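You operate a simulated robot arm through the tools that you are given. There is no shell and no other tool. Be economical: measure what you need, move in short steps, check, and stop when the job is done.

The job below is to be done with a simulated robot arm. You get a single attempt, and the scene is never put back.

TASK
Run water into the jar to about its line and wash out the teal brush.
Fine: swing the spout over the bowl and stand the brush in its own well.

The check looks at the end state, three seconds after you hand in, the way a careful person would. Anything else that was tipped, shoved, dropped, spilled or broken makes it a failure.

THE ROBOT
A 6-joint arm with a two-finger parallel gripper, fixed in place. Base frame: the origin is at the foot of the arm, x ahead of it, y to its left, z up; the work surface is at about z = 0.764. Units: m, degrees, N and s.
With the tool pointing down near the work surface it reaches from about 0.26 to 0.68 m from the base axis. Its first joint turns from -66.0 to 66.0 degrees. Payload 2.9 kg.
The tool frame sits at the grasp point between the pads (the TCP): z along the fingers, y along the line on which they close. The tips reach 0.03 m beyond it. The gripper opens to 0.11 m. The fingers are 0.02 m wide and 0.01 m thick; the gripper's body (0.048 by 0.112 m) begins 0.055 m behind the TCP.
Orientation is that of the tool frame in the base frame, as a unit quaternion [w, x, y, z]. With the fingers straight down and closing along the base's y, the tool's x points along the base's -x, its y along +y and its z along -z.

THE INTERFACE
- The arm moves only by the tool send_rows. Its argument "steps" is a list of rows, each an object of numbers (a shift or turn left out is 0, a gripper value left out holds the last): "x", "y", "z": the shift along the tool's x, y, z in m; "wx", "wy", "wz": the turn, a rotation vector about the tool's x, y, z in degrees; "gripper": the closure, from 0 (fully open) to 1 (shut). In form: [{"x": .., "y": .., "z": .., "wx": .., "wy": .., "wz": .., "gripper": ..}, ...]. A call has 1 to 8 rows; each row shifts and turns the commanded pose from where the row before left it, along the tool's axes as they then stand. Rows are played at 5 a second. More than 0.05 m and 8.6 degrees between two rows, or a gripper value outside its range, and nothing of the call is played. A pose out of reach is approached as far as the arm can. The call stops where the force on the tool passes 40 N (or 10 N more than at its start, if that is more) or the arm is blocked; 0.2 s more then pass. The fingers move at their own pace (about 0.108 m/s each) and stop on an object; they squeeze with about 42 N. The grip force told is the motor's: it shows also when the fingers shut on nothing. Time passes only in rows, and 0.2 s behind the last, so rows that do not move let the fingers close. It gives the time, the measured TCP pose, the force on the tool (base axes), the opening and the grip force at its end, in the units of the frame above (readings bear some noise).
- Cameras (640 x 400 px; columns grow to the right, rows downward): "scene" is fixed at [0.072, 0.4253, 1.3887]; the picture's right is [-0.82, -0.57, 0.00], its down [-0.30, 0.44, -0.84] and it looks along [0.48, -0.69, -0.54] (base axes); focal length 238 px, centre (320, 200). "wrist" rides on the gripper at [0.072, 0.017, -0.103] in the tool frame; the picture's right is [-0.23, 0.97, 0.00], its down [-0.76, -0.18, -0.62] and it looks along [-0.61, -0.14, 0.78] (tool axes); focal length 222 px, centre (320, 200). There is no depth. A picture from a camera that has moved, and an enlarged one, comes with that camera's place and axes in the base frame and with its lens.
- capture(camera): a new picture of that camera. The clock stands still meanwhile.
- zoom(camera, box): a new picture of the part [left, top, right, bottom] of that camera's present view, enlarged. The clock stands still meanwhile.
- job_done(): hands the job in; it is judged then, once.

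Go step by step. Nothing tells you positions but the pictures and the camera data: compare them with the known pose of the tool, close in by small moves and look again before you grip or let go. The budget is 120 turns and 68 pictures, counting those below and the enlarged ones. Unless the task says otherwise, let go and move clear before handing in, and close with one line.

The tools are called after ">>>" as name(argument=value, ...) on one line, values as JSON. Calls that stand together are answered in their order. send_rows: Moves the arm, as the interface text tells. Its arguments: {"type":"object","properties":{"steps":{"type":"array","items":{"type":"object","properties":{"x":{"type":"number"},"y":{"type":"number"},"z":{"type":"number"},"wx":{"type":"number"},"wy":{"type":"number"},"wz":{"type":"number"},"gripper":{"type":"number"}}}}},"required":["steps"]} The other tools are called the same way: capture (camera) takes a picture; zoom (camera, box) takes an enlarged picture of a part of a camera's view; job_done () hands the job in.

At the start:

```text
time: 0.0
ee_pos: [0.3548, -0.1566, 1.2709]
ee_rot: [0.0, 0.0, 1.0, -0.001]
force: [0.3, 0.4, -0.6]
grip_width: 0.1103
finger_force: 0.0
```

scene: 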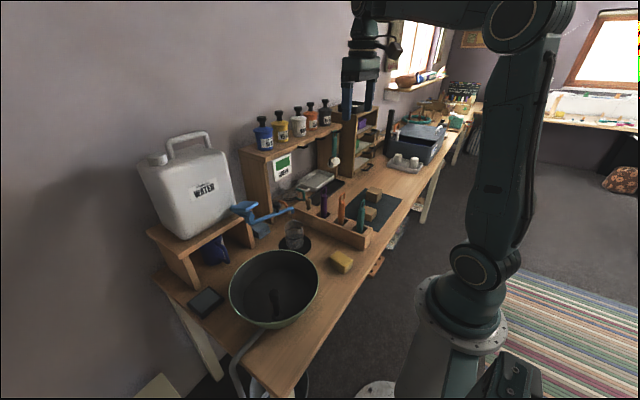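
wrist: 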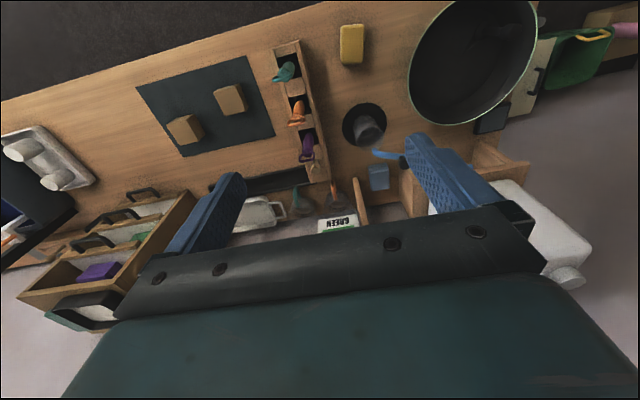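

I see a bench with a water can with a blue tap, a glass jar on a dark coaster, a rack with teal/orange/purple brushes, and a bowl. I'll zoom in first.

>>> zoom(camera="scene", box=[140, 120, 300, 220])

>>> zoom(camera="scene", box=[220, 170, 400, 282])

>>> zoom(camera="wrist", box=[240, 20, 480, 220])

```text
4.00 times, centred on (220, 170) of scene
camera zoom: at [0.072, 0.4253, 1.3887], right [-0.82, -0.57, 0.0], down [-0.3, 0.44, -0.84], along [0.48, -0.69, -0.54], focal length 953 px, centre (720, 320)
```

zoom: 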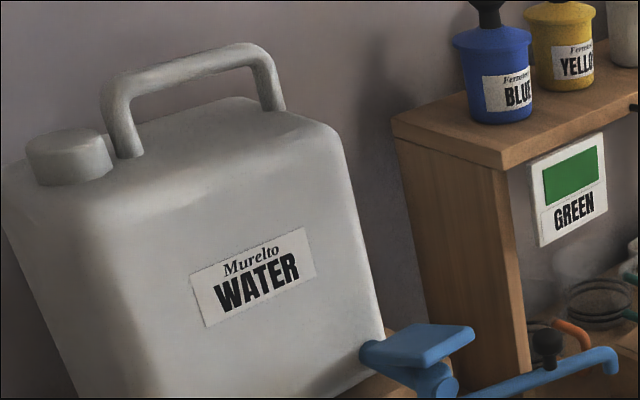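

```text
3.56 times, centred on (310, 226) of scene
camera zoom: at [0.072, 0.4253, 1.3887], right [-0.82, -0.57, 0.0], down [-0.3, 0.44, -0.84], along [0.48, -0.69, -0.54], focal length 847 px, centre (356, 108)
```

zoom: 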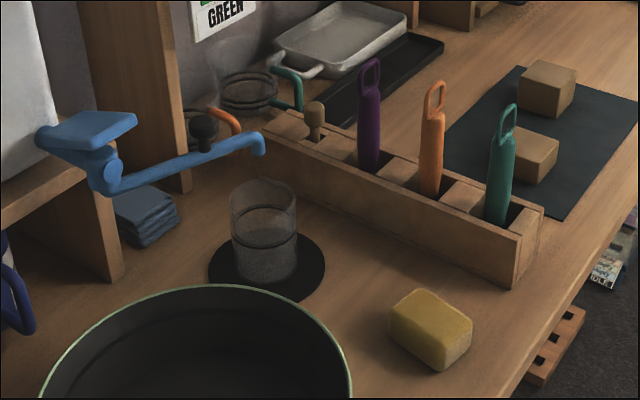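

```text
2.00 times, centred on (360, 120) of wrist
camera zoom: at [0.2825, -0.1397, 1.3732], right [0.23, 0.97, 0.0], down [0.76, -0.18, 0.62], along [0.61, -0.14, -0.78], focal length 444 px, centre (240, 360)
```

zoom: 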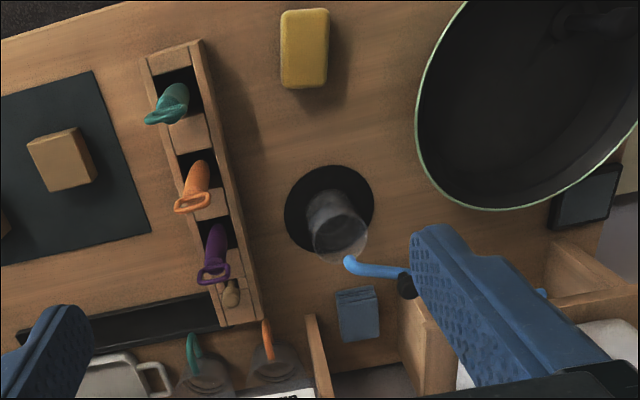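

The jar stands near (0.525,-0.062), and the spout tip seems to hang above it at z≈0.92. I'll move the wrist camera over the tap to see it properly.

>>> send_rows(steps=[{"y": 0.045, "x": -0.01}, {"y": 0.045, "x": -0.01}, {"y": 0.045, "x": -0.01}, {"y": 0.045}, {}])

>>> capture(camera="wrist")

```text
time: 1.2
ee_pos: [0.3855, 0.0243, 1.2686]
ee_rot: [0.0, 0.001, 1.0, 0.0]
force: [-0.4, -0.8, -0.1]
grip_width: 0.1101
finger_force: 0.0
```

```text
62 pictures are left
camera wrist: at [0.3129, 0.0407, 1.3728], right [0.23, 0.97, 0.0], down [0.76, -0.18, 0.62], along [0.61, -0.14, -0.78], focal length 222 px, centre (320, 200)
```

wrist: 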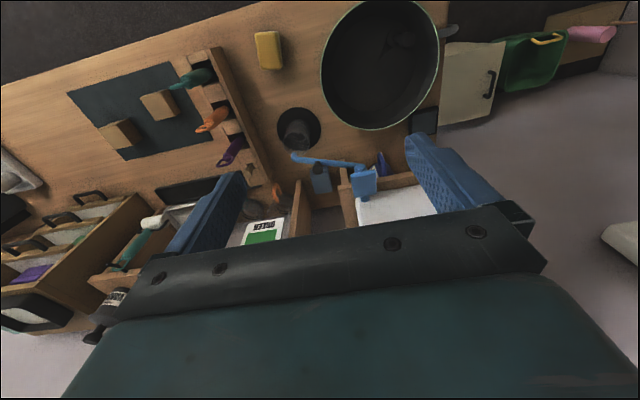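

>>> zoom(camera="wrist", box=[260, 90, 420, 210])

>>> zoom(camera="scene", box=[220, 185, 316, 245])

```text
3.33 times, centred on (340, 150) of wrist
camera zoom: at [0.3129, 0.0407, 1.3728], right [0.23, 0.97, 0.0], down [0.76, -0.18, 0.62], along [0.61, -0.14, -0.78], focal length 740 px, centre (253, 367)
```

zoom: 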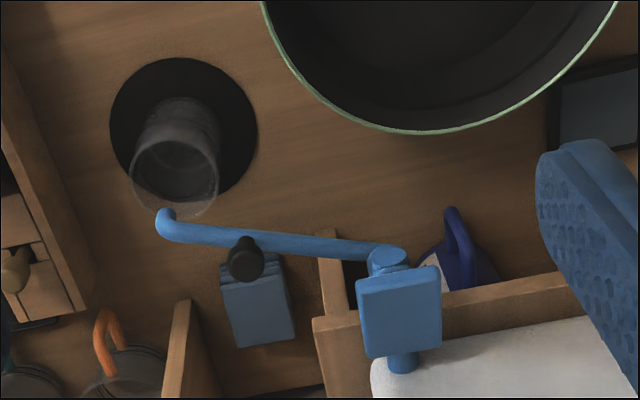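

```text
6.67 times, centred on (268, 215) of scene
camera zoom: at [0.072, 0.4253, 1.3887], right [-0.82, -0.57, 0.0], down [-0.3, 0.44, -0.84], along [0.48, -0.69, -0.54], focal length 1588 px, centre (667, 100)
```

zoom: 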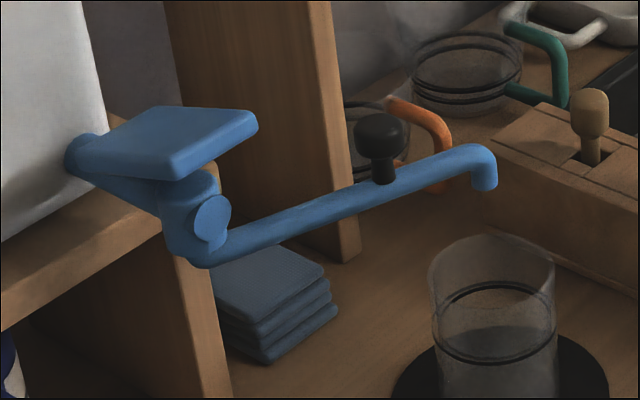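

Tap lever paddle is about (0.578,0.070,1.00), knob (0.551,-0.020,0.95), spout tip (0.534,-0.073,0.90) over the jar. I'll check the jar line and then move above the paddle with the fingers closed.

>>> zoom(camera="scene", box=[270, 210, 318, 258])

>>> send_rows(steps=[{"x": -0.045, "y": 0.012, "z": 0.03, "gripper": 1}, {"x": -0.045, "y": 0.012, "z": 0.03}, {"x": -0.045, "y": 0.012, "z": 0.03}, {"x": -0.045, "y": 0.01, "z": 0.03}, {"z": 0.04}, {"z": 0.03}, {}, {}])

>>> capture(camera="scene")

>>> capture(camera="wrist")

```text
8.33 times, centred on (294, 234) of scene
camera zoom: at [0.072, 0.4253, 1.3887], right [-0.82, -0.57, 0.0], down [-0.3, 0.44, -0.84], along [0.48, -0.69, -0.54], focal length 1985 px, centre (537, -83)
```

zoom: 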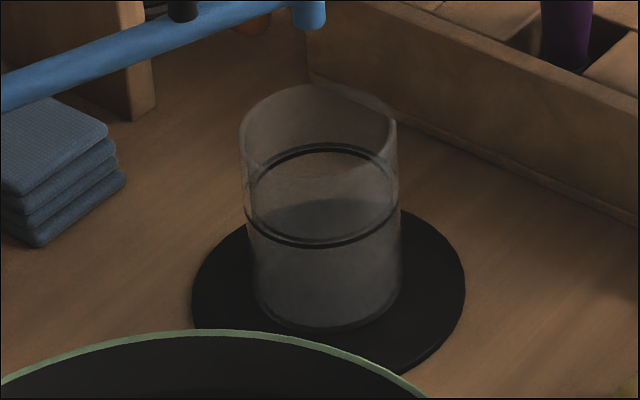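

```text
refused: row 1 steps farther than a row can; nothing moved
```

```text
58 pictures are left
```

scene: 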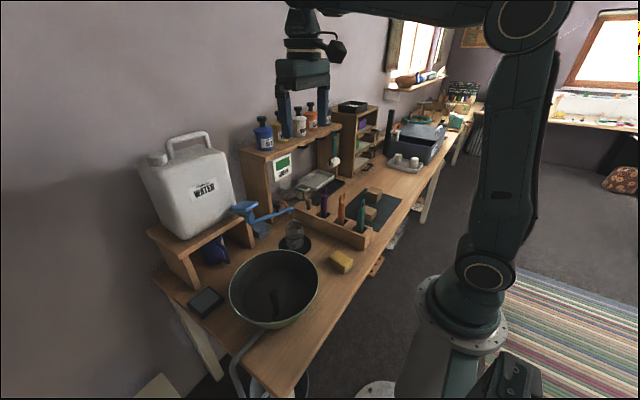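

```text
57 pictures are left
camera wrist: at [0.3129, 0.0407, 1.3728], right [0.23, 0.97, 0.0], down [0.76, -0.18, 0.62], along [0.61, -0.14, -0.78], focal length 222 px, centre (320, 200)
```

wrist: 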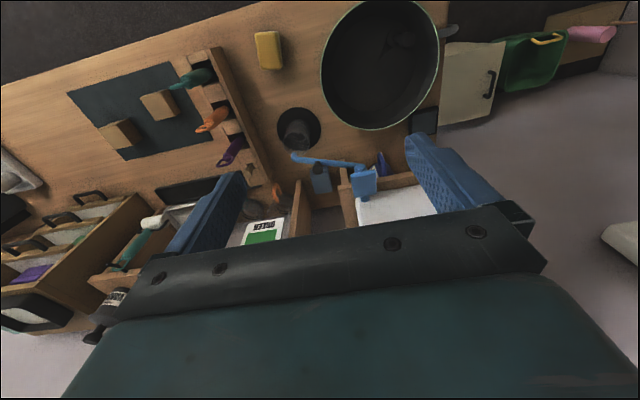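

The jar has one dark ring line about half way up. The row was too long, so I'll use shorter ones.

>>> send_rows(steps=[{"x": -0.036, "y": 0.01, "z": 0.03, "gripper": 1}, {"x": -0.036, "y": 0.009, "z": 0.03}, {"x": -0.036, "y": 0.009, "z": 0.03}, {"x": -0.036, "y": 0.009, "z": 0.03}, {"x": -0.035, "y": 0.009, "z": 0.03}, {"z": 0.04}, {}, {}])

>>> zoom(camera="scene", box=[200, 130, 328, 210])

>>> capture(camera="wrist")

```text
time: 3.0
ee_pos: [0.5627, 0.0691, 1.0789]
ee_rot: [0.0, -0.001, 1.0, 0.0]
force: [-0.1, 0.2, -1.2]
grip_width: 0.0001
finger_force: 37.8
```

```text
5.00 times, centred on (264, 170) of scene
camera zoom: at [0.072, 0.4253, 1.3887], right [-0.82, -0.57, 0.0], down [-0.3, 0.44, -0.84], along [0.48, -0.69, -0.54], focal length 1191 px, centre (600, 350)
```

zoom: 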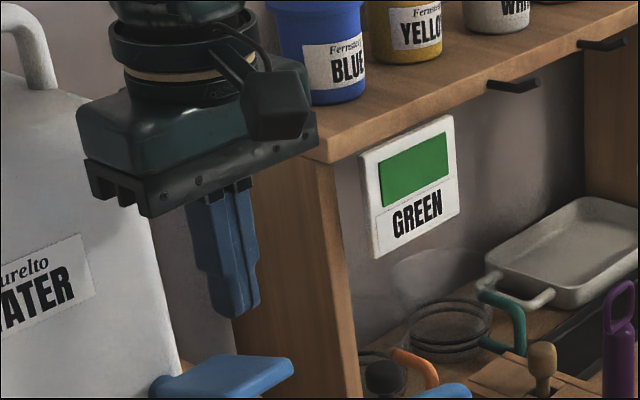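

```text
55 pictures are left
camera wrist: at [0.4914, 0.0863, 1.1824], right [0.23, 0.97, 0.0], down [0.76, -0.18, 0.62], along [0.61, -0.14, -0.78], focal length 222 px, centre (320, 200)
```

wrist: 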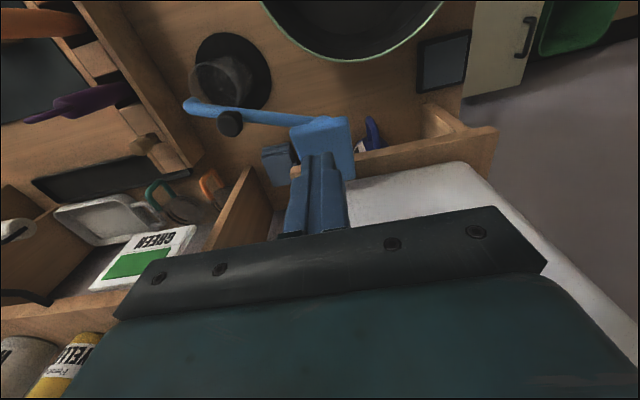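

The fingertips are centred over the paddle, about 4 cm above it. I'll lower slowly until contact.

>>> send_rows(steps=[{"z": 0.015}, {"z": 0.012}, {"z": 0.006}, {"z": 0.004}, {}])

>>> zoom(camera="scene", box=[220, 165, 316, 255])

```text
time: 4.2
ee_pos: [0.5635, 0.0678, 1.0433]
ee_rot: [0.0, 0.0, 1.0, 0.0]
force: [-0.4, -0.2, 0.2]
grip_width: 0.0001
finger_force: 37.5
```

```text
4.44 times, centred on (268, 210) of scene
camera zoom: at [0.072, 0.4253, 1.3887], right [-0.82, -0.57, 0.0], down [-0.3, 0.44, -0.84], along [0.48, -0.69, -0.54], focal length 1058 px, centre (551, 156)
```

zoom: 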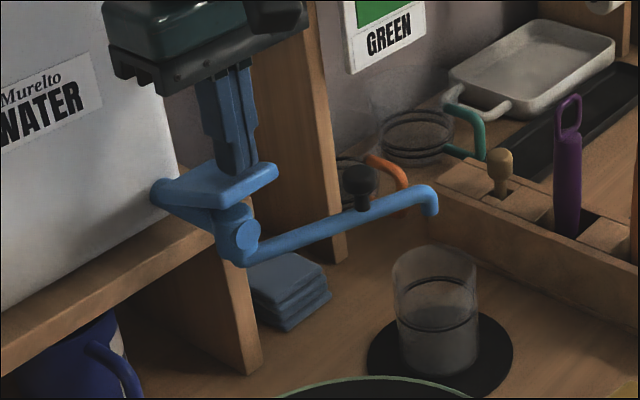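

The tips are near the paddle, with no contact yet. I'll continue in 4 mm steps.

>>> send_rows(steps=[{"z": 0.004}, {"z": 0.004}, {"z": 0.004}])

>>> zoom(camera="scene", box=[220, 165, 316, 255])

```text
time: 5.0
ee_pos: [0.5647, 0.0691, 1.0318]
ee_rot: [0.0, 0.0, 1.0, -0.001]
force: [0.0, 0.0, 0.9]
grip_width: 0.0
finger_force: 37.2
```

```text
4.44 times, centred on (268, 210) of scene
camera zoom: at [0.072, 0.4253, 1.3887], right [-0.82, -0.57, 0.0], down [-0.3, 0.44, -0.84], along [0.48, -0.69, -0.54], focal length 1058 px, centre (551, 156)
```

zoom: 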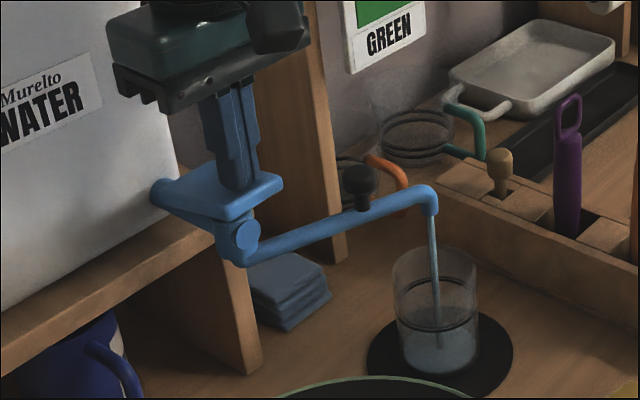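

Water is already running into the jar. The clock is stopped, so I'll check the level.

>>> zoom(camera="scene", box=[270, 210, 318, 258])

```text
8.33 times, centred on (294, 234) of scene
camera zoom: at [0.072, 0.4253, 1.3887], right [-0.82, -0.57, 0.0], down [-0.3, 0.44, -0.84], along [0.48, -0.69, -0.54], focal length 1985 px, centre (537, -83)
```

zoom: 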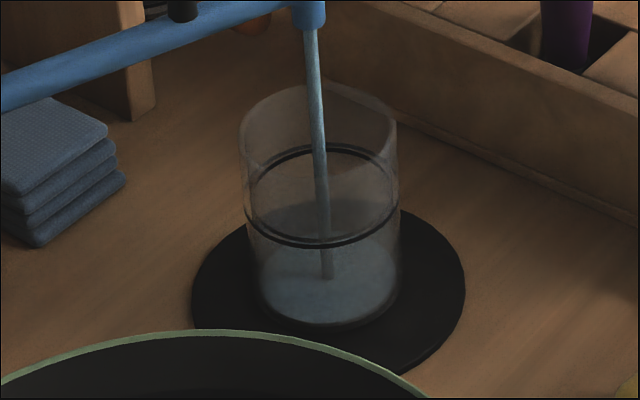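

The level is still near the bottom and well below the ring. I'll hold for a short while and look again.

>>> send_rows(steps=[{}, {}, {}])

>>> zoom(camera="scene", box=[270, 210, 318, 258])

```text
time: 5.8
ee_pos: [0.5637, 0.0678, 1.0325]
ee_rot: [0.001, 0.0, 1.0, 0.0]
force: [0.1, -0.8, 0.6]
grip_width: 0.0
finger_force: 37.5
```

```text
8.33 times, centred on (294, 234) of scene
camera zoom: at [0.072, 0.4253, 1.3887], right [-0.82, -0.57, 0.0], down [-0.3, 0.44, -0.84], along [0.48, -0.69, -0.54], focal length 1985 px, centre (537, -83)
```

zoom: 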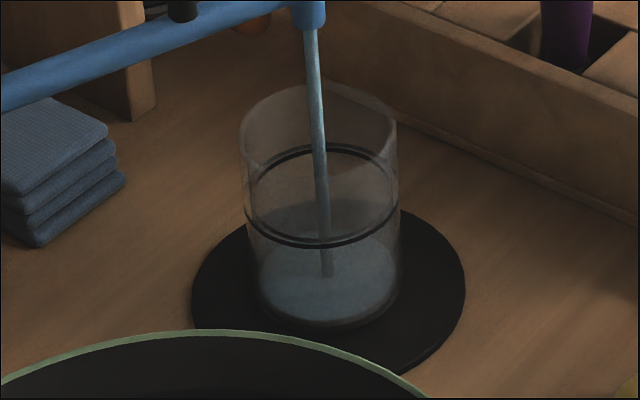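

The rise is slow, a few pixels per second, so I'll hold longer.

>>> send_rows(steps=[{}, {}, {}, {}, {}, {}, {}, {}])

>>> send_rows(steps=[{}, {}, {}, {}, {}, {}, {}, {}])

>>> zoom(camera="scene", box=[270, 210, 318, 258])

```text
time: 7.6
ee_pos: [0.5639, 0.068, 1.0324]
ee_rot: [0.0, 0.0, 1.0, 0.001]
force: [0.1, 0.2, 0.5]
grip_width: 0.0
finger_force: 37.6
```

```text
time: 9.4
ee_pos: [0.5648, 0.0697, 1.0314]
ee_rot: [0.0, 0.0, 1.0, 0.0]
force: [0.0, -0.8, 0.6]
grip_width: 0.0
finger_force: 37.8
```

```text
8.33 times, centred on (294, 234) of scene
camera zoom: at [0.072, 0.4253, 1.3887], right [-0.82, -0.57, 0.0], down [-0.3, 0.44, -0.84], along [0.48, -0.69, -0.54], focal length 1985 px, centre (537, -83)
```

zoom: 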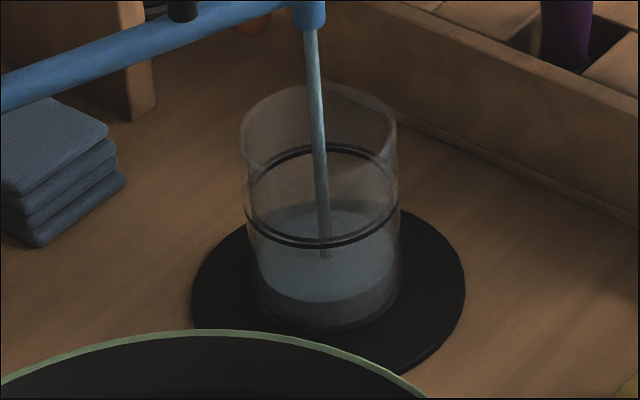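

The front edge of the water is at row ~300 and the ring at ~245, rising about 5.5 px/s, so roughly 9–10 s remain. I'll hold for about 5.4 s, then check.

>>> send_rows(steps=[{}, {}, {}, {}, {}, {}, {}, {}])

>>> send_rows(steps=[{}, {}, {}, {}, {}, {}, {}, {}])

>>> send_rows(steps=[{}, {}, {}, {}, {}, {}, {}, {}])

>>> zoom(camera="scene", box=[270, 210, 318, 258])

```text
time: 11.2
ee_pos: [0.5635, 0.0688, 1.0313]
ee_rot: [0.0, 0.0, 1.0, 0.0]
force: [0.3, 0.3, 0.3]
grip_width: 0.0
finger_force: 38.0
```

```text
time: 13.0
ee_pos: [0.5635, 0.0688, 1.0309]
ee_rot: [0.0, 0.001, 1.0, 0.0]
force: [0.5, -0.1, 0.7]
grip_width: 0.0001
finger_force: 37.2
```

```text
time: 14.8
ee_pos: [0.5643, 0.0691, 1.0333]
ee_rot: [0.0, 0.001, 1.0, 0.0]
force: [-0.1, -0.8, 0.8]
grip_width: 0.0
finger_force: 37.9
```

```text
8.33 times, centred on (294, 234) of scene
camera zoom: at [0.072, 0.4253, 1.3887], right [-0.82, -0.57, 0.0], down [-0.3, 0.44, -0.84], along [0.48, -0.69, -0.54], focal length 1985 px, centre (537, -83)
```

zoom: 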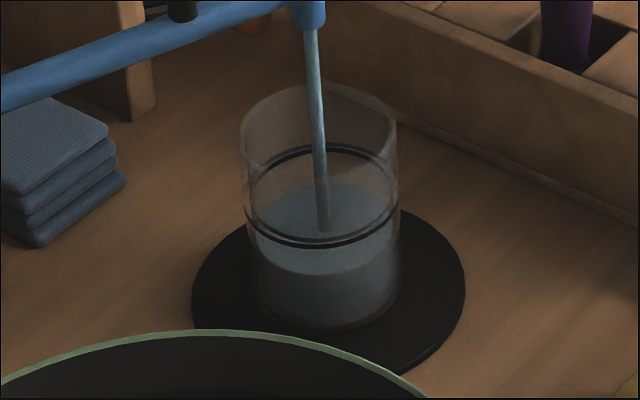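

The water front is at ~273, so about 28 px or 5–6 s remain. I'll hold another 3.6 s.

>>> send_rows(steps=[{}, {}, {}, {}, {}, {}, {}, {}])

>>> send_rows(steps=[{}, {}, {}, {}, {}, {}, {}, {}])

>>> zoom(camera="scene", box=[270, 210, 318, 258])

```text
time: 16.6
ee_pos: [0.564, 0.0672, 1.0314]
ee_rot: [0.0, 0.001, 1.0, 0.0]
force: [-0.5, 0.0, 0.7]
grip_width: 0.0
finger_force: 38.2
```

```text
time: 18.4
ee_pos: [0.5642, 0.0688, 1.0308]
ee_rot: [0.001, 0.0, 1.0, 0.0]
force: [0.6, 0.0, 0.9]
grip_width: 0.0
finger_force: 36.7
```

```text
8.33 times, centred on (294, 234) of scene
camera zoom: at [0.072, 0.4253, 1.3887], right [-0.82, -0.57, 0.0], down [-0.3, 0.44, -0.84], along [0.48, -0.69, -0.54], focal length 1985 px, centre (537, -83)
```

zoom: 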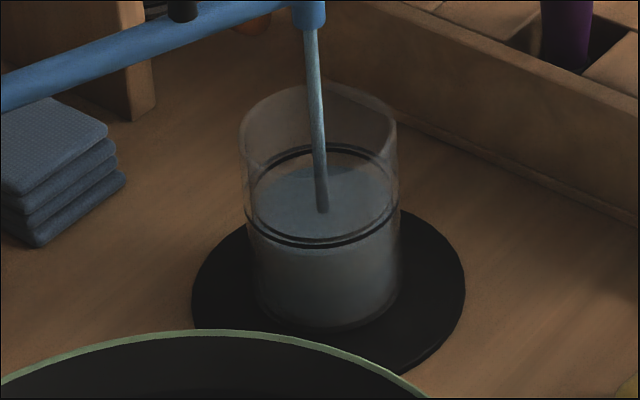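

The level is just below the ring, about 12–15 px short. I'll hold 1.8 s more and check.

>>> send_rows(steps=[{}, {}, {}, {}, {}, {}, {}, {}])

>>> zoom(camera="scene", box=[278, 216, 310, 256])

```text
time: 20.2
ee_pos: [0.5647, 0.0688, 1.0319]
ee_rot: [0.0, 0.0, 1.0, 0.0]
force: [0.8, 0.0, 1.9]
grip_width: 0.0002
finger_force: 38.0
```

```text
10.00 times, centred on (294, 236) of scene
camera zoom: at [0.072, 0.4253, 1.3887], right [-0.82, -0.57, 0.0], down [-0.3, 0.44, -0.84], along [0.48, -0.69, -0.54], focal length 2382 px, centre (580, -160)
```

zoom: 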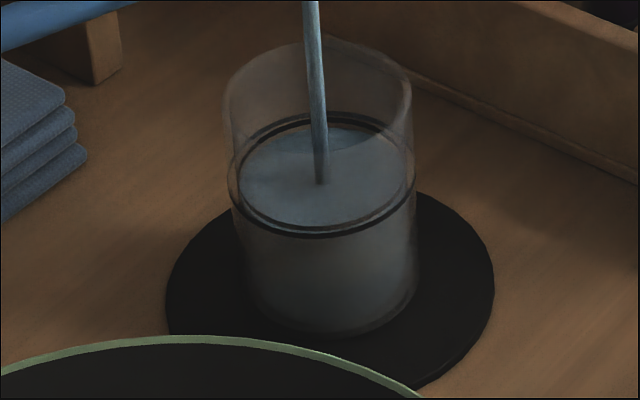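

It's within a couple of millimetres of the ring. I'll give it a brief extra moment, then lift off the paddle and check that the flow stops.

>>> send_rows(steps=[{}, {}, {"z": -0.02}, {"z": -0.04}, {"z": -0.02}])

>>> zoom(camera="scene", box=[220, 175, 316, 255])

```text
time: 21.4
ee_pos: [0.5639, 0.0686, 1.1127]
ee_rot: [0.0, 0.0, 1.0, 0.0]
force: [-0.1, 0.7, 0.1]
grip_width: 0.0
finger_force: 37.3
```

```text
5.00 times, centred on (268, 215) of scene
camera zoom: at [0.072, 0.4253, 1.3887], right [-0.82, -0.57, 0.0], down [-0.3, 0.44, -0.84], along [0.48, -0.69, -0.54], focal length 1191 px, centre (580, 125)
```

zoom: 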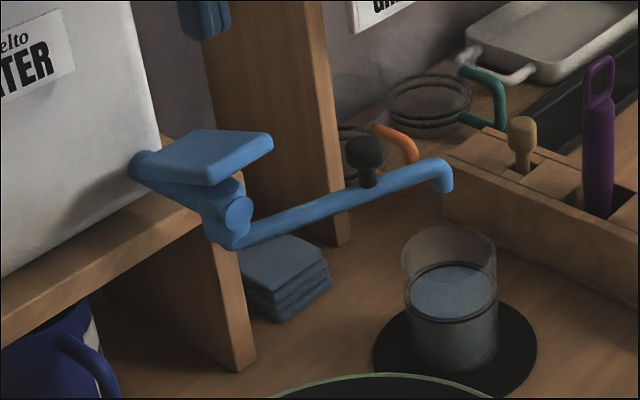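

The flow stopped with the water at the line. Next I'll swing the spout using its black knob: hover over the knob with the fingers turned to close along the swing direction, then cage it and carry it round.

>>> send_rows(steps=[{"y": -0.045, "x": 0.007, "gripper": 0.55}, {"y": -0.044, "x": 0.006}, {"wz": -8.5}, {"wz": -8.5}, {"wz": -8.5}, {"wz": -8.5}])

>>> send_rows(steps=[{"wz": -8.5}, {"wz": -8.5}, {"wz": -8.5}, {"wz": -8.5}, {}])

>>> capture(camera="wrist")

>>> zoom(camera="scene", box=[220, 130, 348, 230])

```text
time: 22.8
ee_pos: [0.5504, -0.0199, 1.1113]
ee_rot: [-0.001, -0.294, 0.956, 0.0]
force: [1.3, -0.1, -0.2]
grip_width: 0.0497
finger_force: 0.0
```

```text
time: 24.0
ee_pos: [0.5509, -0.0199, 1.1111]
ee_rot: [0.0, -0.56, 0.829, 0.0]
force: [-0.6, -0.4, 0.8]
grip_width: 0.0496
finger_force: 0.0
```

```text
45 pictures are left
camera wrist: at [0.5083, -0.0809, 1.2144], right [-0.82, 0.57, 0.0], down [0.45, 0.64, 0.62], along [0.36, 0.51, -0.78], focal length 222 px, centre (320, 200)
```

wrist: 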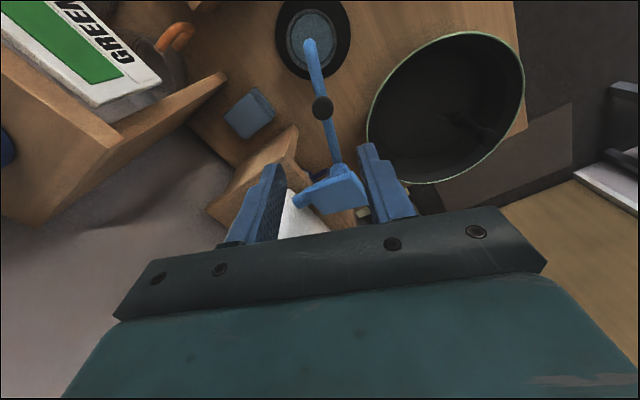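

```text
4.00 times, centred on (284, 180) of scene
camera zoom: at [0.072, 0.4253, 1.3887], right [-0.82, -0.57, 0.0], down [-0.3, 0.44, -0.84], along [0.48, -0.69, -0.54], focal length 953 px, centre (464, 280)
```

zoom: 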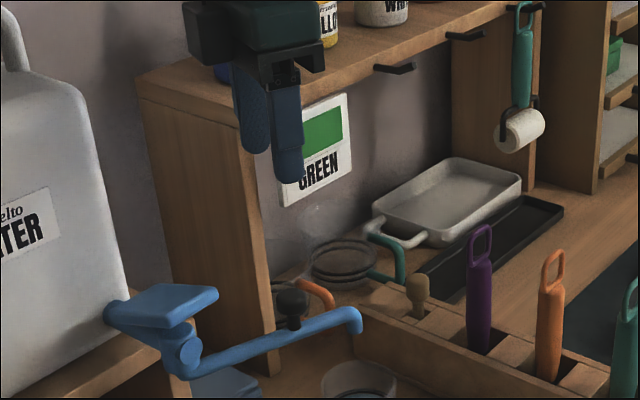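

The knob top is at about (0.548,-0.020,0.965), between the open fingers, and the pivot is near (0.578,0.065). I'll lower around the knob and then look.

>>> send_rows(steps=[{"z": 0.045}, {"z": 0.045}, {"z": 0.03}, {"z": 0.01}, {"z": 0.004}, {}])

>>> capture(camera="wrist")

>>> zoom(camera="scene", box=[220, 155, 316, 245])

```text
time: 25.4
ee_pos: [0.5505, -0.0199, 0.9768]
ee_rot: [-0.001, -0.559, 0.829, 0.0]
force: [-1.2, -0.4, -0.1]
grip_width: 0.0497
finger_force: 0.1
```

```text
43 pictures are left
camera wrist: at [0.5086, -0.0806, 1.0798], right [-0.82, 0.58, 0.0], down [0.45, 0.64, 0.62], along [0.36, 0.51, -0.78], focal length 222 px, centre (320, 200)
```

wrist: 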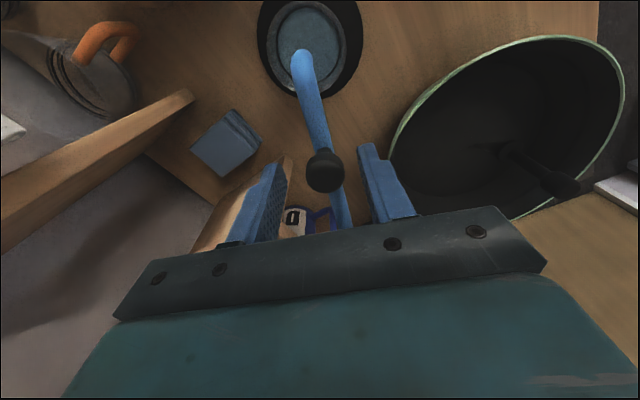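

```text
4.44 times, centred on (268, 200) of scene
camera zoom: at [0.072, 0.4253, 1.3887], right [-0.82, -0.57, 0.0], down [-0.3, 0.44, -0.84], along [0.48, -0.69, -0.54], focal length 1058 px, centre (551, 200)
```

zoom: 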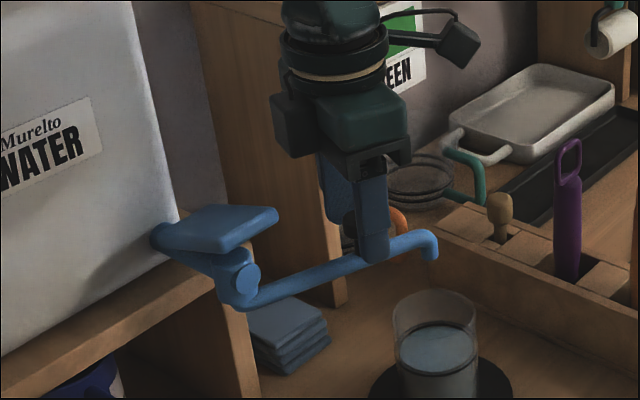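

The knob is centred between the fingers. I'll lower a few millimetres, close to a loose cage and begin the arc in 8° steps around the pivot.

>>> send_rows(steps=[{"z": 0.005, "gripper": 0.7}, {}, {"y": 0.0124, "x": -0.0009, "wz": 8}, {"y": 0.0124, "x": -0.0009, "wz": 8}, {"y": 0.0124, "x": -0.0009, "wz": 8}, {}])

>>> zoom(camera="scene", box=[200, 155, 330, 275])

>>> capture(camera="wrist")

```text
time: 26.8
ee_pos: [0.5204, 0.0002, 0.9715]
ee_rot: [-0.001, -0.374, 0.928, 0.0]
force: [-0.5, -0.6, 0.5]
grip_width: 0.0329
finger_force: 0.0
```

```text
3.33 times, centred on (265, 215) of scene
camera zoom: at [0.072, 0.4253, 1.3887], right [-0.82, -0.57, 0.0], down [-0.3, 0.44, -0.84], along [0.48, -0.69, -0.54], focal length 794 px, centre (503, 150)
```

zoom: 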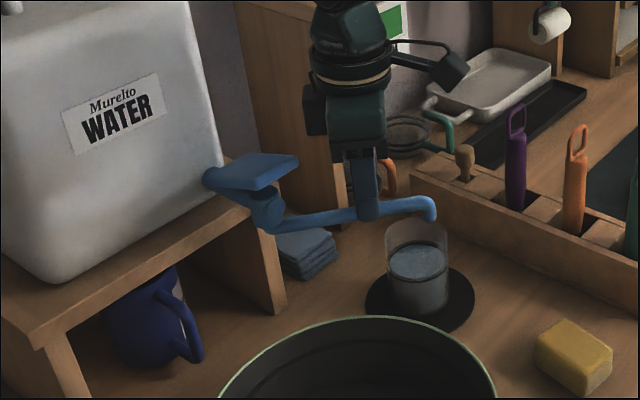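

```text
40 pictures are left
camera wrist: at [0.4561, -0.0371, 1.0749], right [-0.51, 0.86, 0.0], down [0.67, 0.4, 0.62], along [0.54, 0.32, -0.78], focal length 222 px, centre (320, 200)
```

wrist: 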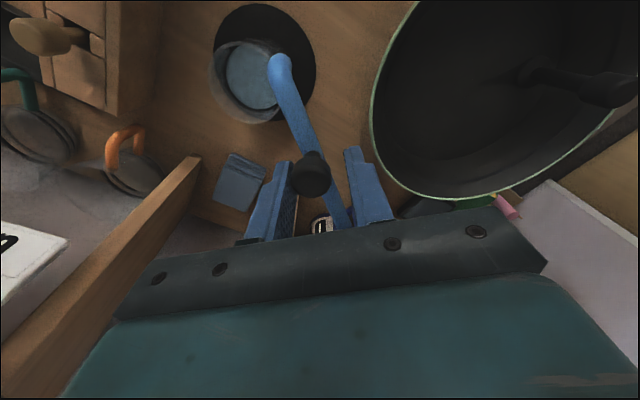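

The spout is following. I'll continue the arc.

>>> send_rows(steps=[{"y": 0.0124, "x": -0.0009, "wz": 8}, {"y": 0.0124, "x": -0.0009, "wz": 8}, {"y": 0.0124, "x": -0.0009, "wz": 8}, {"y": 0.0124, "x": -0.0009, "wz": 8}, {}])

>>> capture(camera="wrist")

```text
time: 28.0
ee_pos: [0.4972, 0.044, 0.9716]
ee_rot: [-0.001, -0.104, 0.995, 0.0]
force: [0.1, 0.0, 0.9]
grip_width: 0.033
finger_force: 0.0
```

```text
39 pictures are left
camera wrist: at [0.4233, 0.0459, 1.0754], right [0.02, 1.0, 0.0], down [0.78, -0.02, 0.62], along [0.62, -0.01, -0.78], focal length 222 px, centre (320, 200)
```

wrist: 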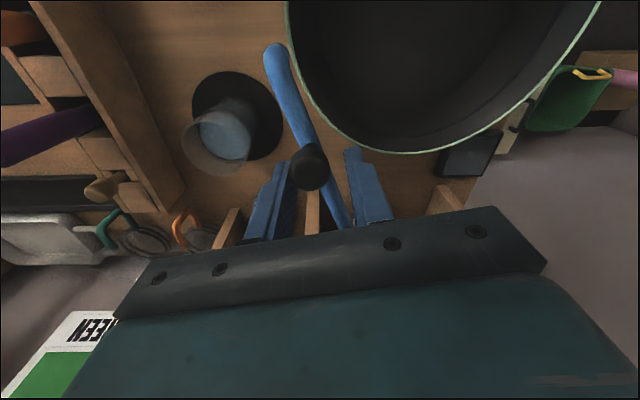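

The spout has swung about 55° with clear height over the bowl rim (~0.83). I'll do six more steps to put the tip well inside the bowl.

>>> send_rows(steps=[{"y": 0.0124, "x": -0.0009, "wz": 8}, {"y": 0.0124, "x": -0.0009, "wz": 8}, {"y": 0.0124, "x": -0.0009, "wz": 8}, {"y": 0.0124, "x": -0.0009, "wz": 8}, {"y": 0.0124, "x": -0.0009, "wz": 8}, {"y": 0.0124, "x": -0.0009, "wz": 8}, {}])

>>> capture(camera="scene")

>>> capture(camera="wrist")

```text
time: 29.4
ee_pos: [0.5083, 0.0994, 0.9721]
ee_rot: [-0.002, 0.292, 0.957, -0.007]
force: [-9.2, -23.3, 7.3]
grip_width: 0.045
finger_force: 12.1
stopped in row 6: the force on the tool passed its limit (the readings are from after the stop); the commanded pose is now the measured one
```

```text
38 pictures are left
```

scene: 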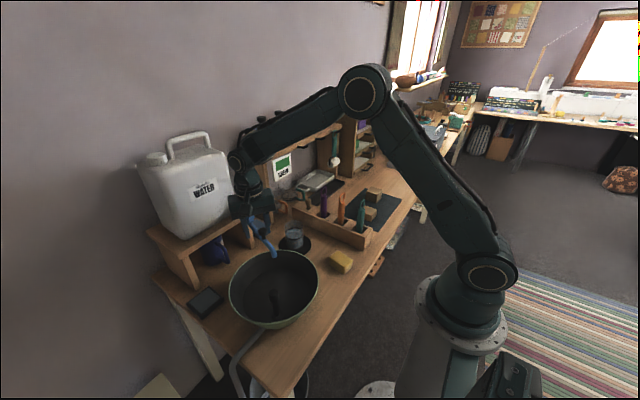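

```text
37 pictures are left
camera wrist: at [0.4591, 0.1555, 1.0747], right [0.73, 0.68, -0.01], down [0.54, -0.56, 0.63], along [0.42, -0.47, -0.78], focal length 222 px, centre (320, 200)
```

wrist: 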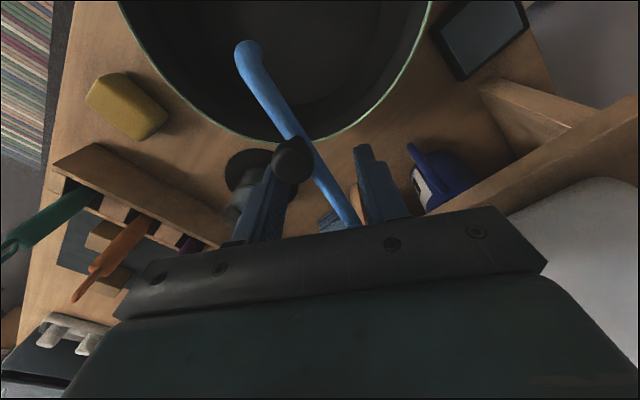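

The spout reached its stop with its tip at about (0.435,0.116), well inside the bowl's rim. I'll relieve the pressure, open a bit and rise straight up.

>>> send_rows(steps=[{"y": -0.003, "gripper": 0.5}, {}, {"z": -0.03}, {"z": -0.04}, {"z": -0.045}, {"z": -0.045}, {}])

>>> capture(camera="wrist")

>>> zoom(camera="scene", box=[220, 170, 410, 300])

```text
time: 31.0
ee_pos: [0.5087, 0.1016, 1.1331]
ee_rot: [0.0, 0.288, 0.958, -0.004]
force: [-0.3, 0.5, -0.5]
grip_width: 0.055
finger_force: 0.1
```

```text
36 pictures are left
camera wrist: at [0.458, 0.1571, 1.2349], right [0.73, 0.69, -0.01], down [0.54, -0.56, 0.63], along [0.43, -0.46, -0.78], focal length 222 px, centre (320, 200)
```

wrist: 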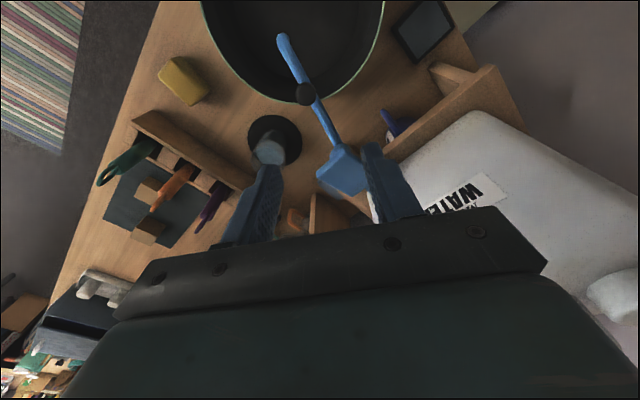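

```text
3.08 times, centred on (315, 235) of scene
camera zoom: at [0.072, 0.4253, 1.3887], right [-0.82, -0.57, 0.0], down [-0.3, 0.44, -0.84], along [0.48, -0.69, -0.54], focal length 733 px, centre (335, 92)
```

zoom: 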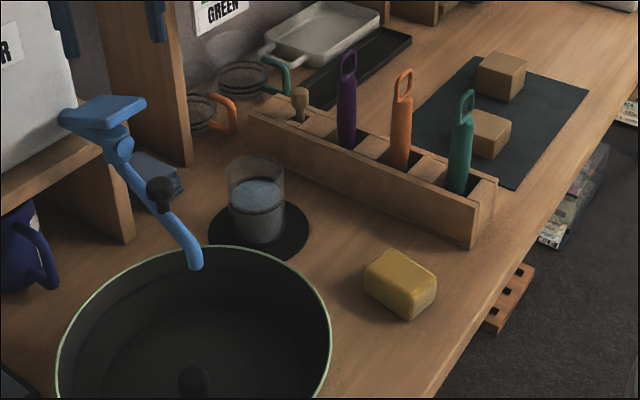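

The spout is over the bowl and clear. Now the teal brush: I estimate its top at (0.344,-0.22,0.952), with the rack running along x. I'll square up the gripper and move above it for a close look.

>>> send_rows(steps=[{"wz": -8.4, "z": -0.01}, {"wz": -8.4}, {"wz": -8.4}, {"wz": -8.2}, {}])

>>> send_rows(steps=[{"x": 0.021, "y": -0.039}, {"x": 0.021, "y": -0.039}, {"x": 0.021, "y": -0.039}, {"x": 0.021, "y": -0.039}, {"x": 0.021, "y": -0.039}, {"x": 0.021, "y": -0.039}, {"x": 0.021, "y": -0.039}, {"x": 0.021, "y": -0.039}])

>>> capture(camera="wrist")

>>> zoom(camera="scene", box=[280, 160, 400, 260])

```text
time: 32.2
ee_pos: [0.5086, 0.1029, 1.1426]
ee_rot: [-0.001, 0.0, 1.0, -0.004]
force: [-0.2, -0.3, -0.5]
grip_width: 0.0551
finger_force: 0.1
```

```text
time: 34.0
ee_pos: [0.3395, -0.2082, 1.1465]
ee_rot: [-0.002, 0.0, 1.0, -0.004]
force: [-0.1, -0.4, 0.1]
grip_width: 0.0549
finger_force: 0.1
```

```text
34 pictures are left
camera wrist: at [0.2686, -0.1911, 1.2494], right [0.23, 0.97, -0.01], down [0.76, -0.17, 0.62], along [0.61, -0.15, -0.78], focal length 222 px, centre (320, 200)
```

wrist: 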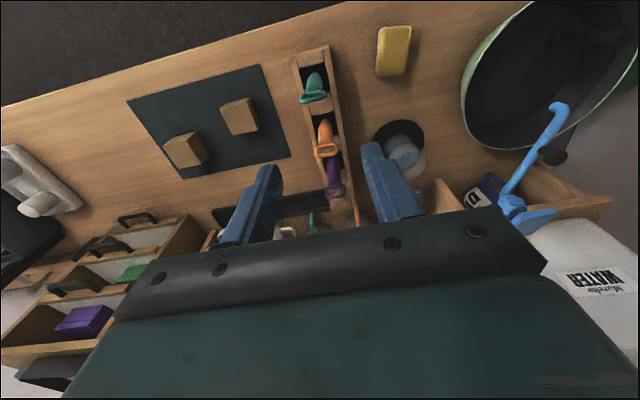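

```text
4.00 times, centred on (340, 210) of scene
camera zoom: at [0.072, 0.4253, 1.3887], right [-0.82, -0.57, 0.0], down [-0.3, 0.44, -0.84], along [0.48, -0.69, -0.54], focal length 953 px, centre (240, 160)
```

zoom: 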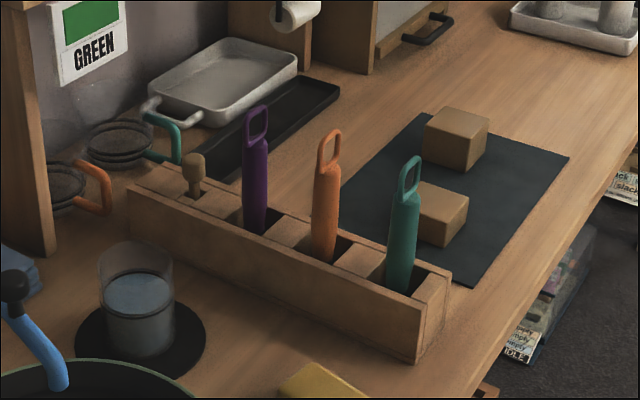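

>>> zoom(camera="wrist", box=[270, 40, 380, 220])

```text
2.22 times, centred on (325, 130) of wrist
camera zoom: at [0.2686, -0.1911, 1.2494], right [0.23, 0.97, -0.01], down [0.76, -0.17, 0.62], along [0.61, -0.15, -0.78], focal length 494 px, centre (309, 356)
```

zoom: 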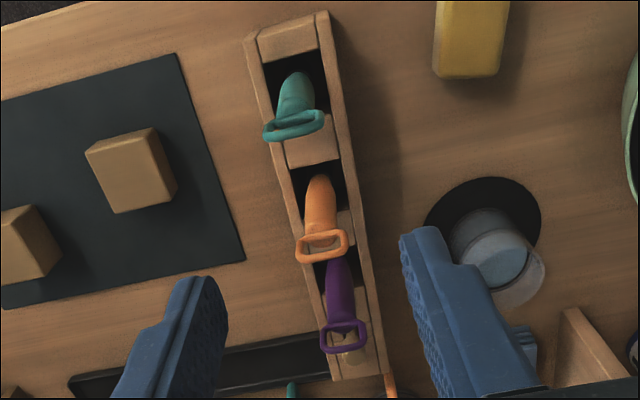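

The teal brush stands upright at about (0.339,-0.220), with its loop wide along y and thin along x. I'll turn the gripper 90° so it closes along x on the handle.

>>> send_rows(steps=[{"y": -0.012, "wz": -8.5}, {"wz": -8.5}, {"wz": -8.5}, {"wz": -8.5}, {"wz": -8.5}, {"wz": -8.5}, {"wz": -8.5}, {"wz": -8.5}])

>>> send_rows(steps=[{"wz": -8.5}, {"wz": -8.5}, {"wz": -5, "z": 0.04}, {"z": 0.04}, {"z": 0.03}, {}])

>>> capture(camera="wrist")

>>> zoom(camera="scene", box=[280, 140, 400, 240])

```text
time: 35.8
ee_pos: [0.3401, -0.2223, 1.1456]
ee_rot: [-0.003, -0.56, 0.828, -0.003]
force: [-0.3, 0.8, 0.2]
grip_width: 0.0554
finger_force: 0.2
```

```text
time: 37.2
ee_pos: [0.3402, -0.2223, 1.0338]
ee_rot: [-0.004, -0.706, 0.708, -0.002]
force: [-0.1, -0.1, 0.2]
grip_width: 0.055
finger_force: 0.0
```

```text
31 pictures are left
camera wrist: at [0.323, -0.2941, 1.1385], right [-0.97, 0.23, 0.0], down [0.18, 0.77, 0.62], along [0.14, 0.6, -0.79], focal length 222 px, centre (320, 200)
```

wrist: 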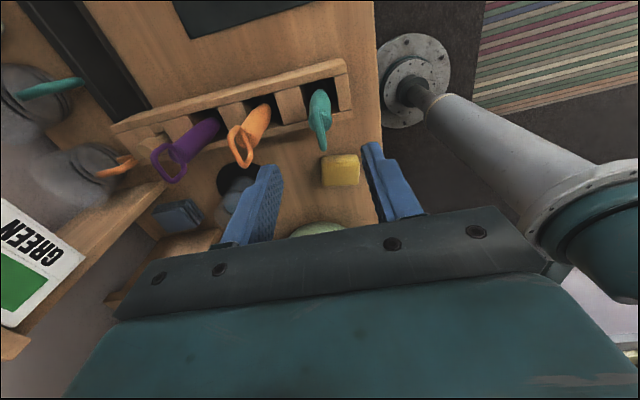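

```text
4.00 times, centred on (340, 190) of scene
camera zoom: at [0.072, 0.4253, 1.3887], right [-0.82, -0.57, 0.0], down [-0.3, 0.44, -0.84], along [0.48, -0.69, -0.54], focal length 953 px, centre (240, 240)
```

zoom: 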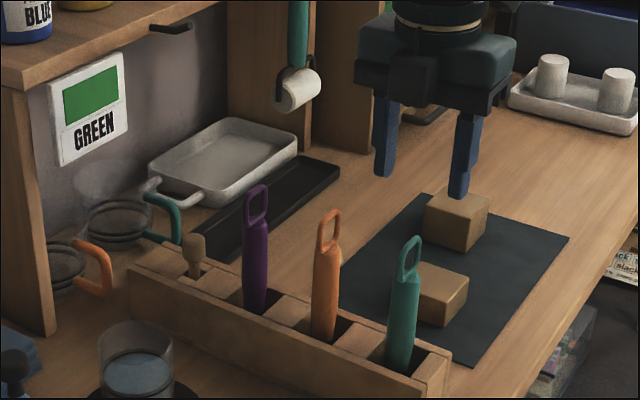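

The brush is centred between the fingers near (0.342,-0.218). I'll lower part way and check alignment.

>>> send_rows(steps=[{"x": -0.004, "y": -0.002, "z": 0.035}, {"z": 0.035}, {"z": 0.03}, {}])

>>> capture(camera="wrist")

>>> zoom(camera="scene", box=[280, 140, 400, 240])

```text
time: 38.2
ee_pos: [0.3414, -0.2194, 0.9346]
ee_rot: [-0.004, -0.707, 0.708, -0.002]
force: [0.7, 0.4, -0.3]
grip_width: 0.0552
finger_force: 0.1
```

```text
29 pictures are left
camera wrist: at [0.3252, -0.2909, 1.0377], right [-0.97, 0.23, 0.0], down [0.18, 0.77, 0.62], along [0.14, 0.6, -0.79], focal length 222 px, centre (320, 200)
```

wrist: 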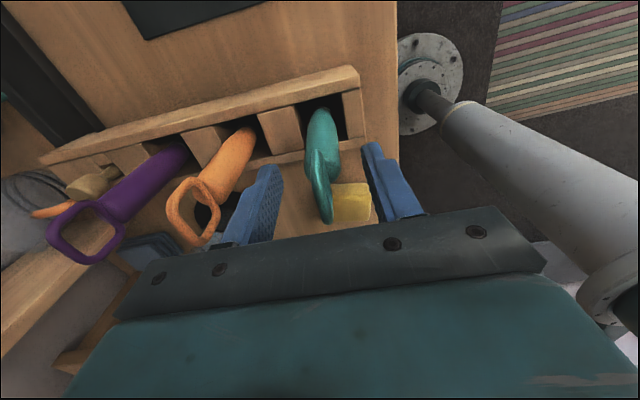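

```text
4.00 times, centred on (340, 190) of scene
camera zoom: at [0.072, 0.4253, 1.3887], right [-0.82, -0.57, 0.0], down [-0.3, 0.44, -0.84], along [0.48, -0.69, -0.54], focal length 953 px, centre (240, 240)
```

zoom: 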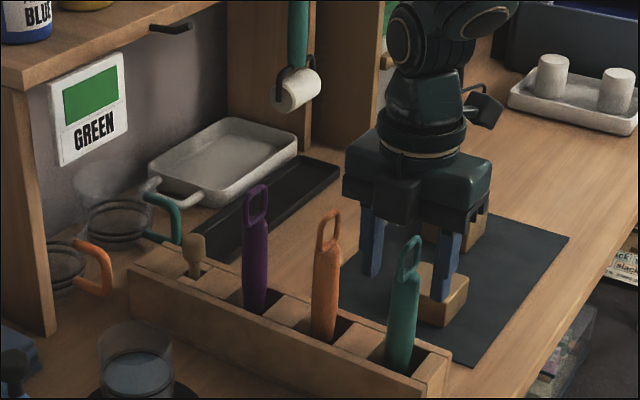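

The handle is centred between the fingers. I'll go down 28 mm and close.

>>> send_rows(steps=[{"z": 0.015}, {"z": 0.013}, {}, {"gripper": 1}, {}, {}, {}])

>>> zoom(camera="scene", box=[280, 140, 400, 240])

>>> capture(camera="wrist")

```text
time: 39.8
ee_pos: [0.3417, -0.2188, 0.9079]
ee_rot: [-0.002, -0.707, 0.707, -0.002]
force: [0.1, -0.4, 1.2]
grip_width: 0.0222
finger_force: 42.1
```

```text
4.00 times, centred on (340, 190) of scene
camera zoom: at [0.072, 0.4253, 1.3887], right [-0.82, -0.57, 0.0], down [-0.3, 0.44, -0.84], along [0.48, -0.69, -0.54], focal length 953 px, centre (240, 240)
```

zoom: 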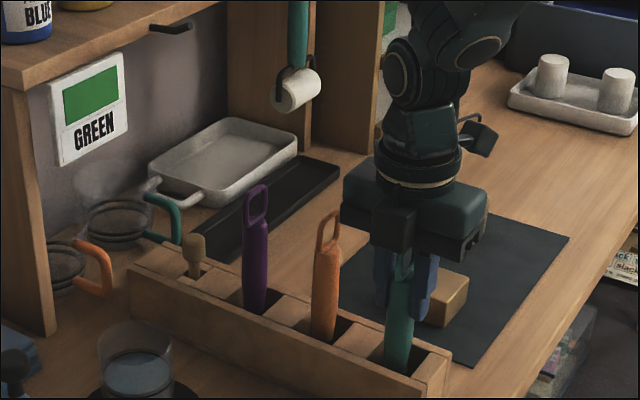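

```text
26 pictures are left
camera wrist: at [0.3255, -0.2908, 1.0109], right [-0.97, 0.23, 0.0], down [0.18, 0.77, 0.62], along [0.14, 0.6, -0.79], focal length 222 px, centre (320, 200)
```

wrist: 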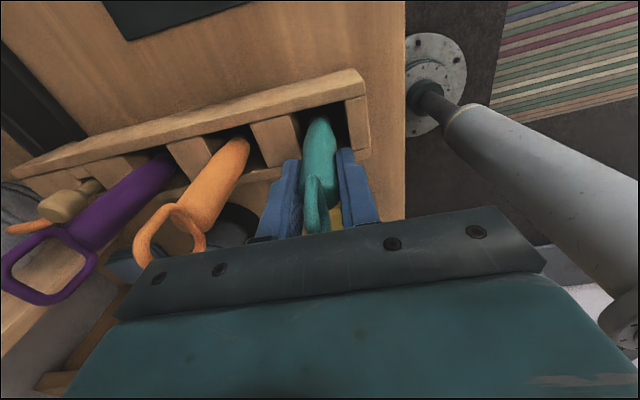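

The handle is gripped at 22 mm. I'll lift straight up 15 cm and look at the bristle end.

>>> send_rows(steps=[{"z": -0.02}, {"z": -0.025}, {"z": -0.035}, {"z": -0.035}, {"z": -0.035}, {}])

>>> zoom(camera="scene", box=[270, 110, 400, 240])

```text
time: 41.2
ee_pos: [0.3417, -0.2179, 1.0578]
ee_rot: [-0.005, -0.706, 0.708, -0.002]
force: [0.2, 0.2, 0.0]
grip_width: 0.0224
finger_force: 42.2
```

```text
3.08 times, centred on (335, 175) of scene
camera zoom: at [0.072, 0.4253, 1.3887], right [-0.82, -0.57, 0.0], down [-0.3, 0.44, -0.84], along [0.48, -0.69, -0.54], focal length 733 px, centre (274, 277)
```

zoom: 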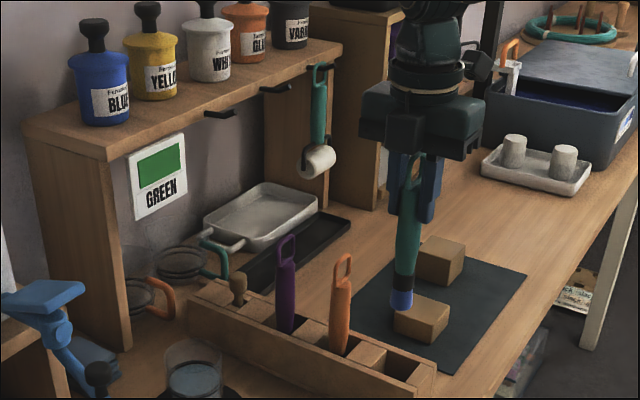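

The brush tip carries blue paint and sits about 0.148 m below the TCP. I'll move +y first to clear the other brushes, then +x to over the jar.

>>> send_rows(steps=[{"x": -0.038}, {"x": -0.038}, {"x": -0.038}, {"x": -0.038}, {"y": -0.04}, {"y": -0.04}, {"y": -0.035}, {}])

>>> send_rows(steps=[{"y": -0.035}, {"y": -0.035}, {}, {}])

>>> capture(camera="wrist")

>>> zoom(camera="scene", box=[240, 140, 340, 260])

```text
time: 43.0
ee_pos: [0.4563, -0.0652, 1.0565]
ee_rot: [0.003, 0.707, -0.707, 0.002]
force: [-0.3, -0.1, -0.6]
grip_width: 0.0224
finger_force: 42.0
```

```text
time: 44.0
ee_pos: [0.5273, -0.0644, 1.0554]
ee_rot: [-0.003, -0.706, 0.708, -0.003]
force: [0.5, 0.4, 0.0]
grip_width: 0.0223
finger_force: 42.1
```

```text
24 pictures are left
camera wrist: at [0.5102, -0.1367, 1.1594], right [-0.97, 0.23, 0.0], down [0.18, 0.77, 0.62], along [0.14, 0.6, -0.79], focal length 222 px, centre (320, 200)
```

wrist: 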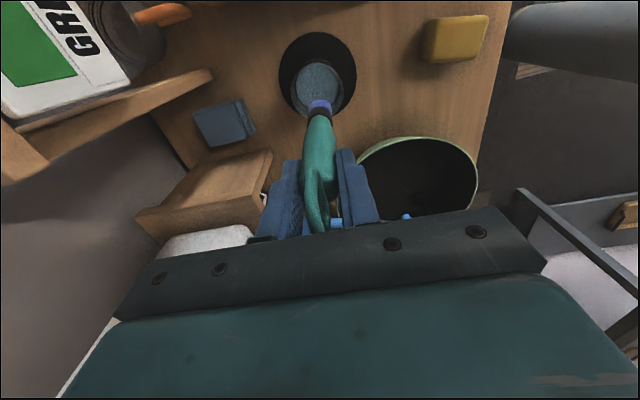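

```text
3.33 times, centred on (290, 200) of scene
camera zoom: at [0.072, 0.4253, 1.3887], right [-0.82, -0.57, 0.0], down [-0.3, 0.44, -0.84], along [0.48, -0.69, -0.54], focal length 794 px, centre (420, 200)
```

zoom: 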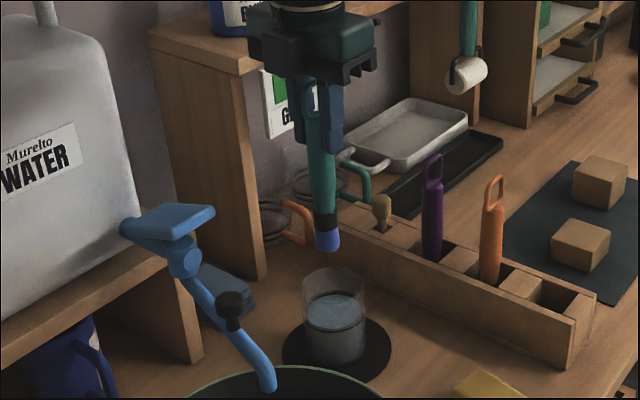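

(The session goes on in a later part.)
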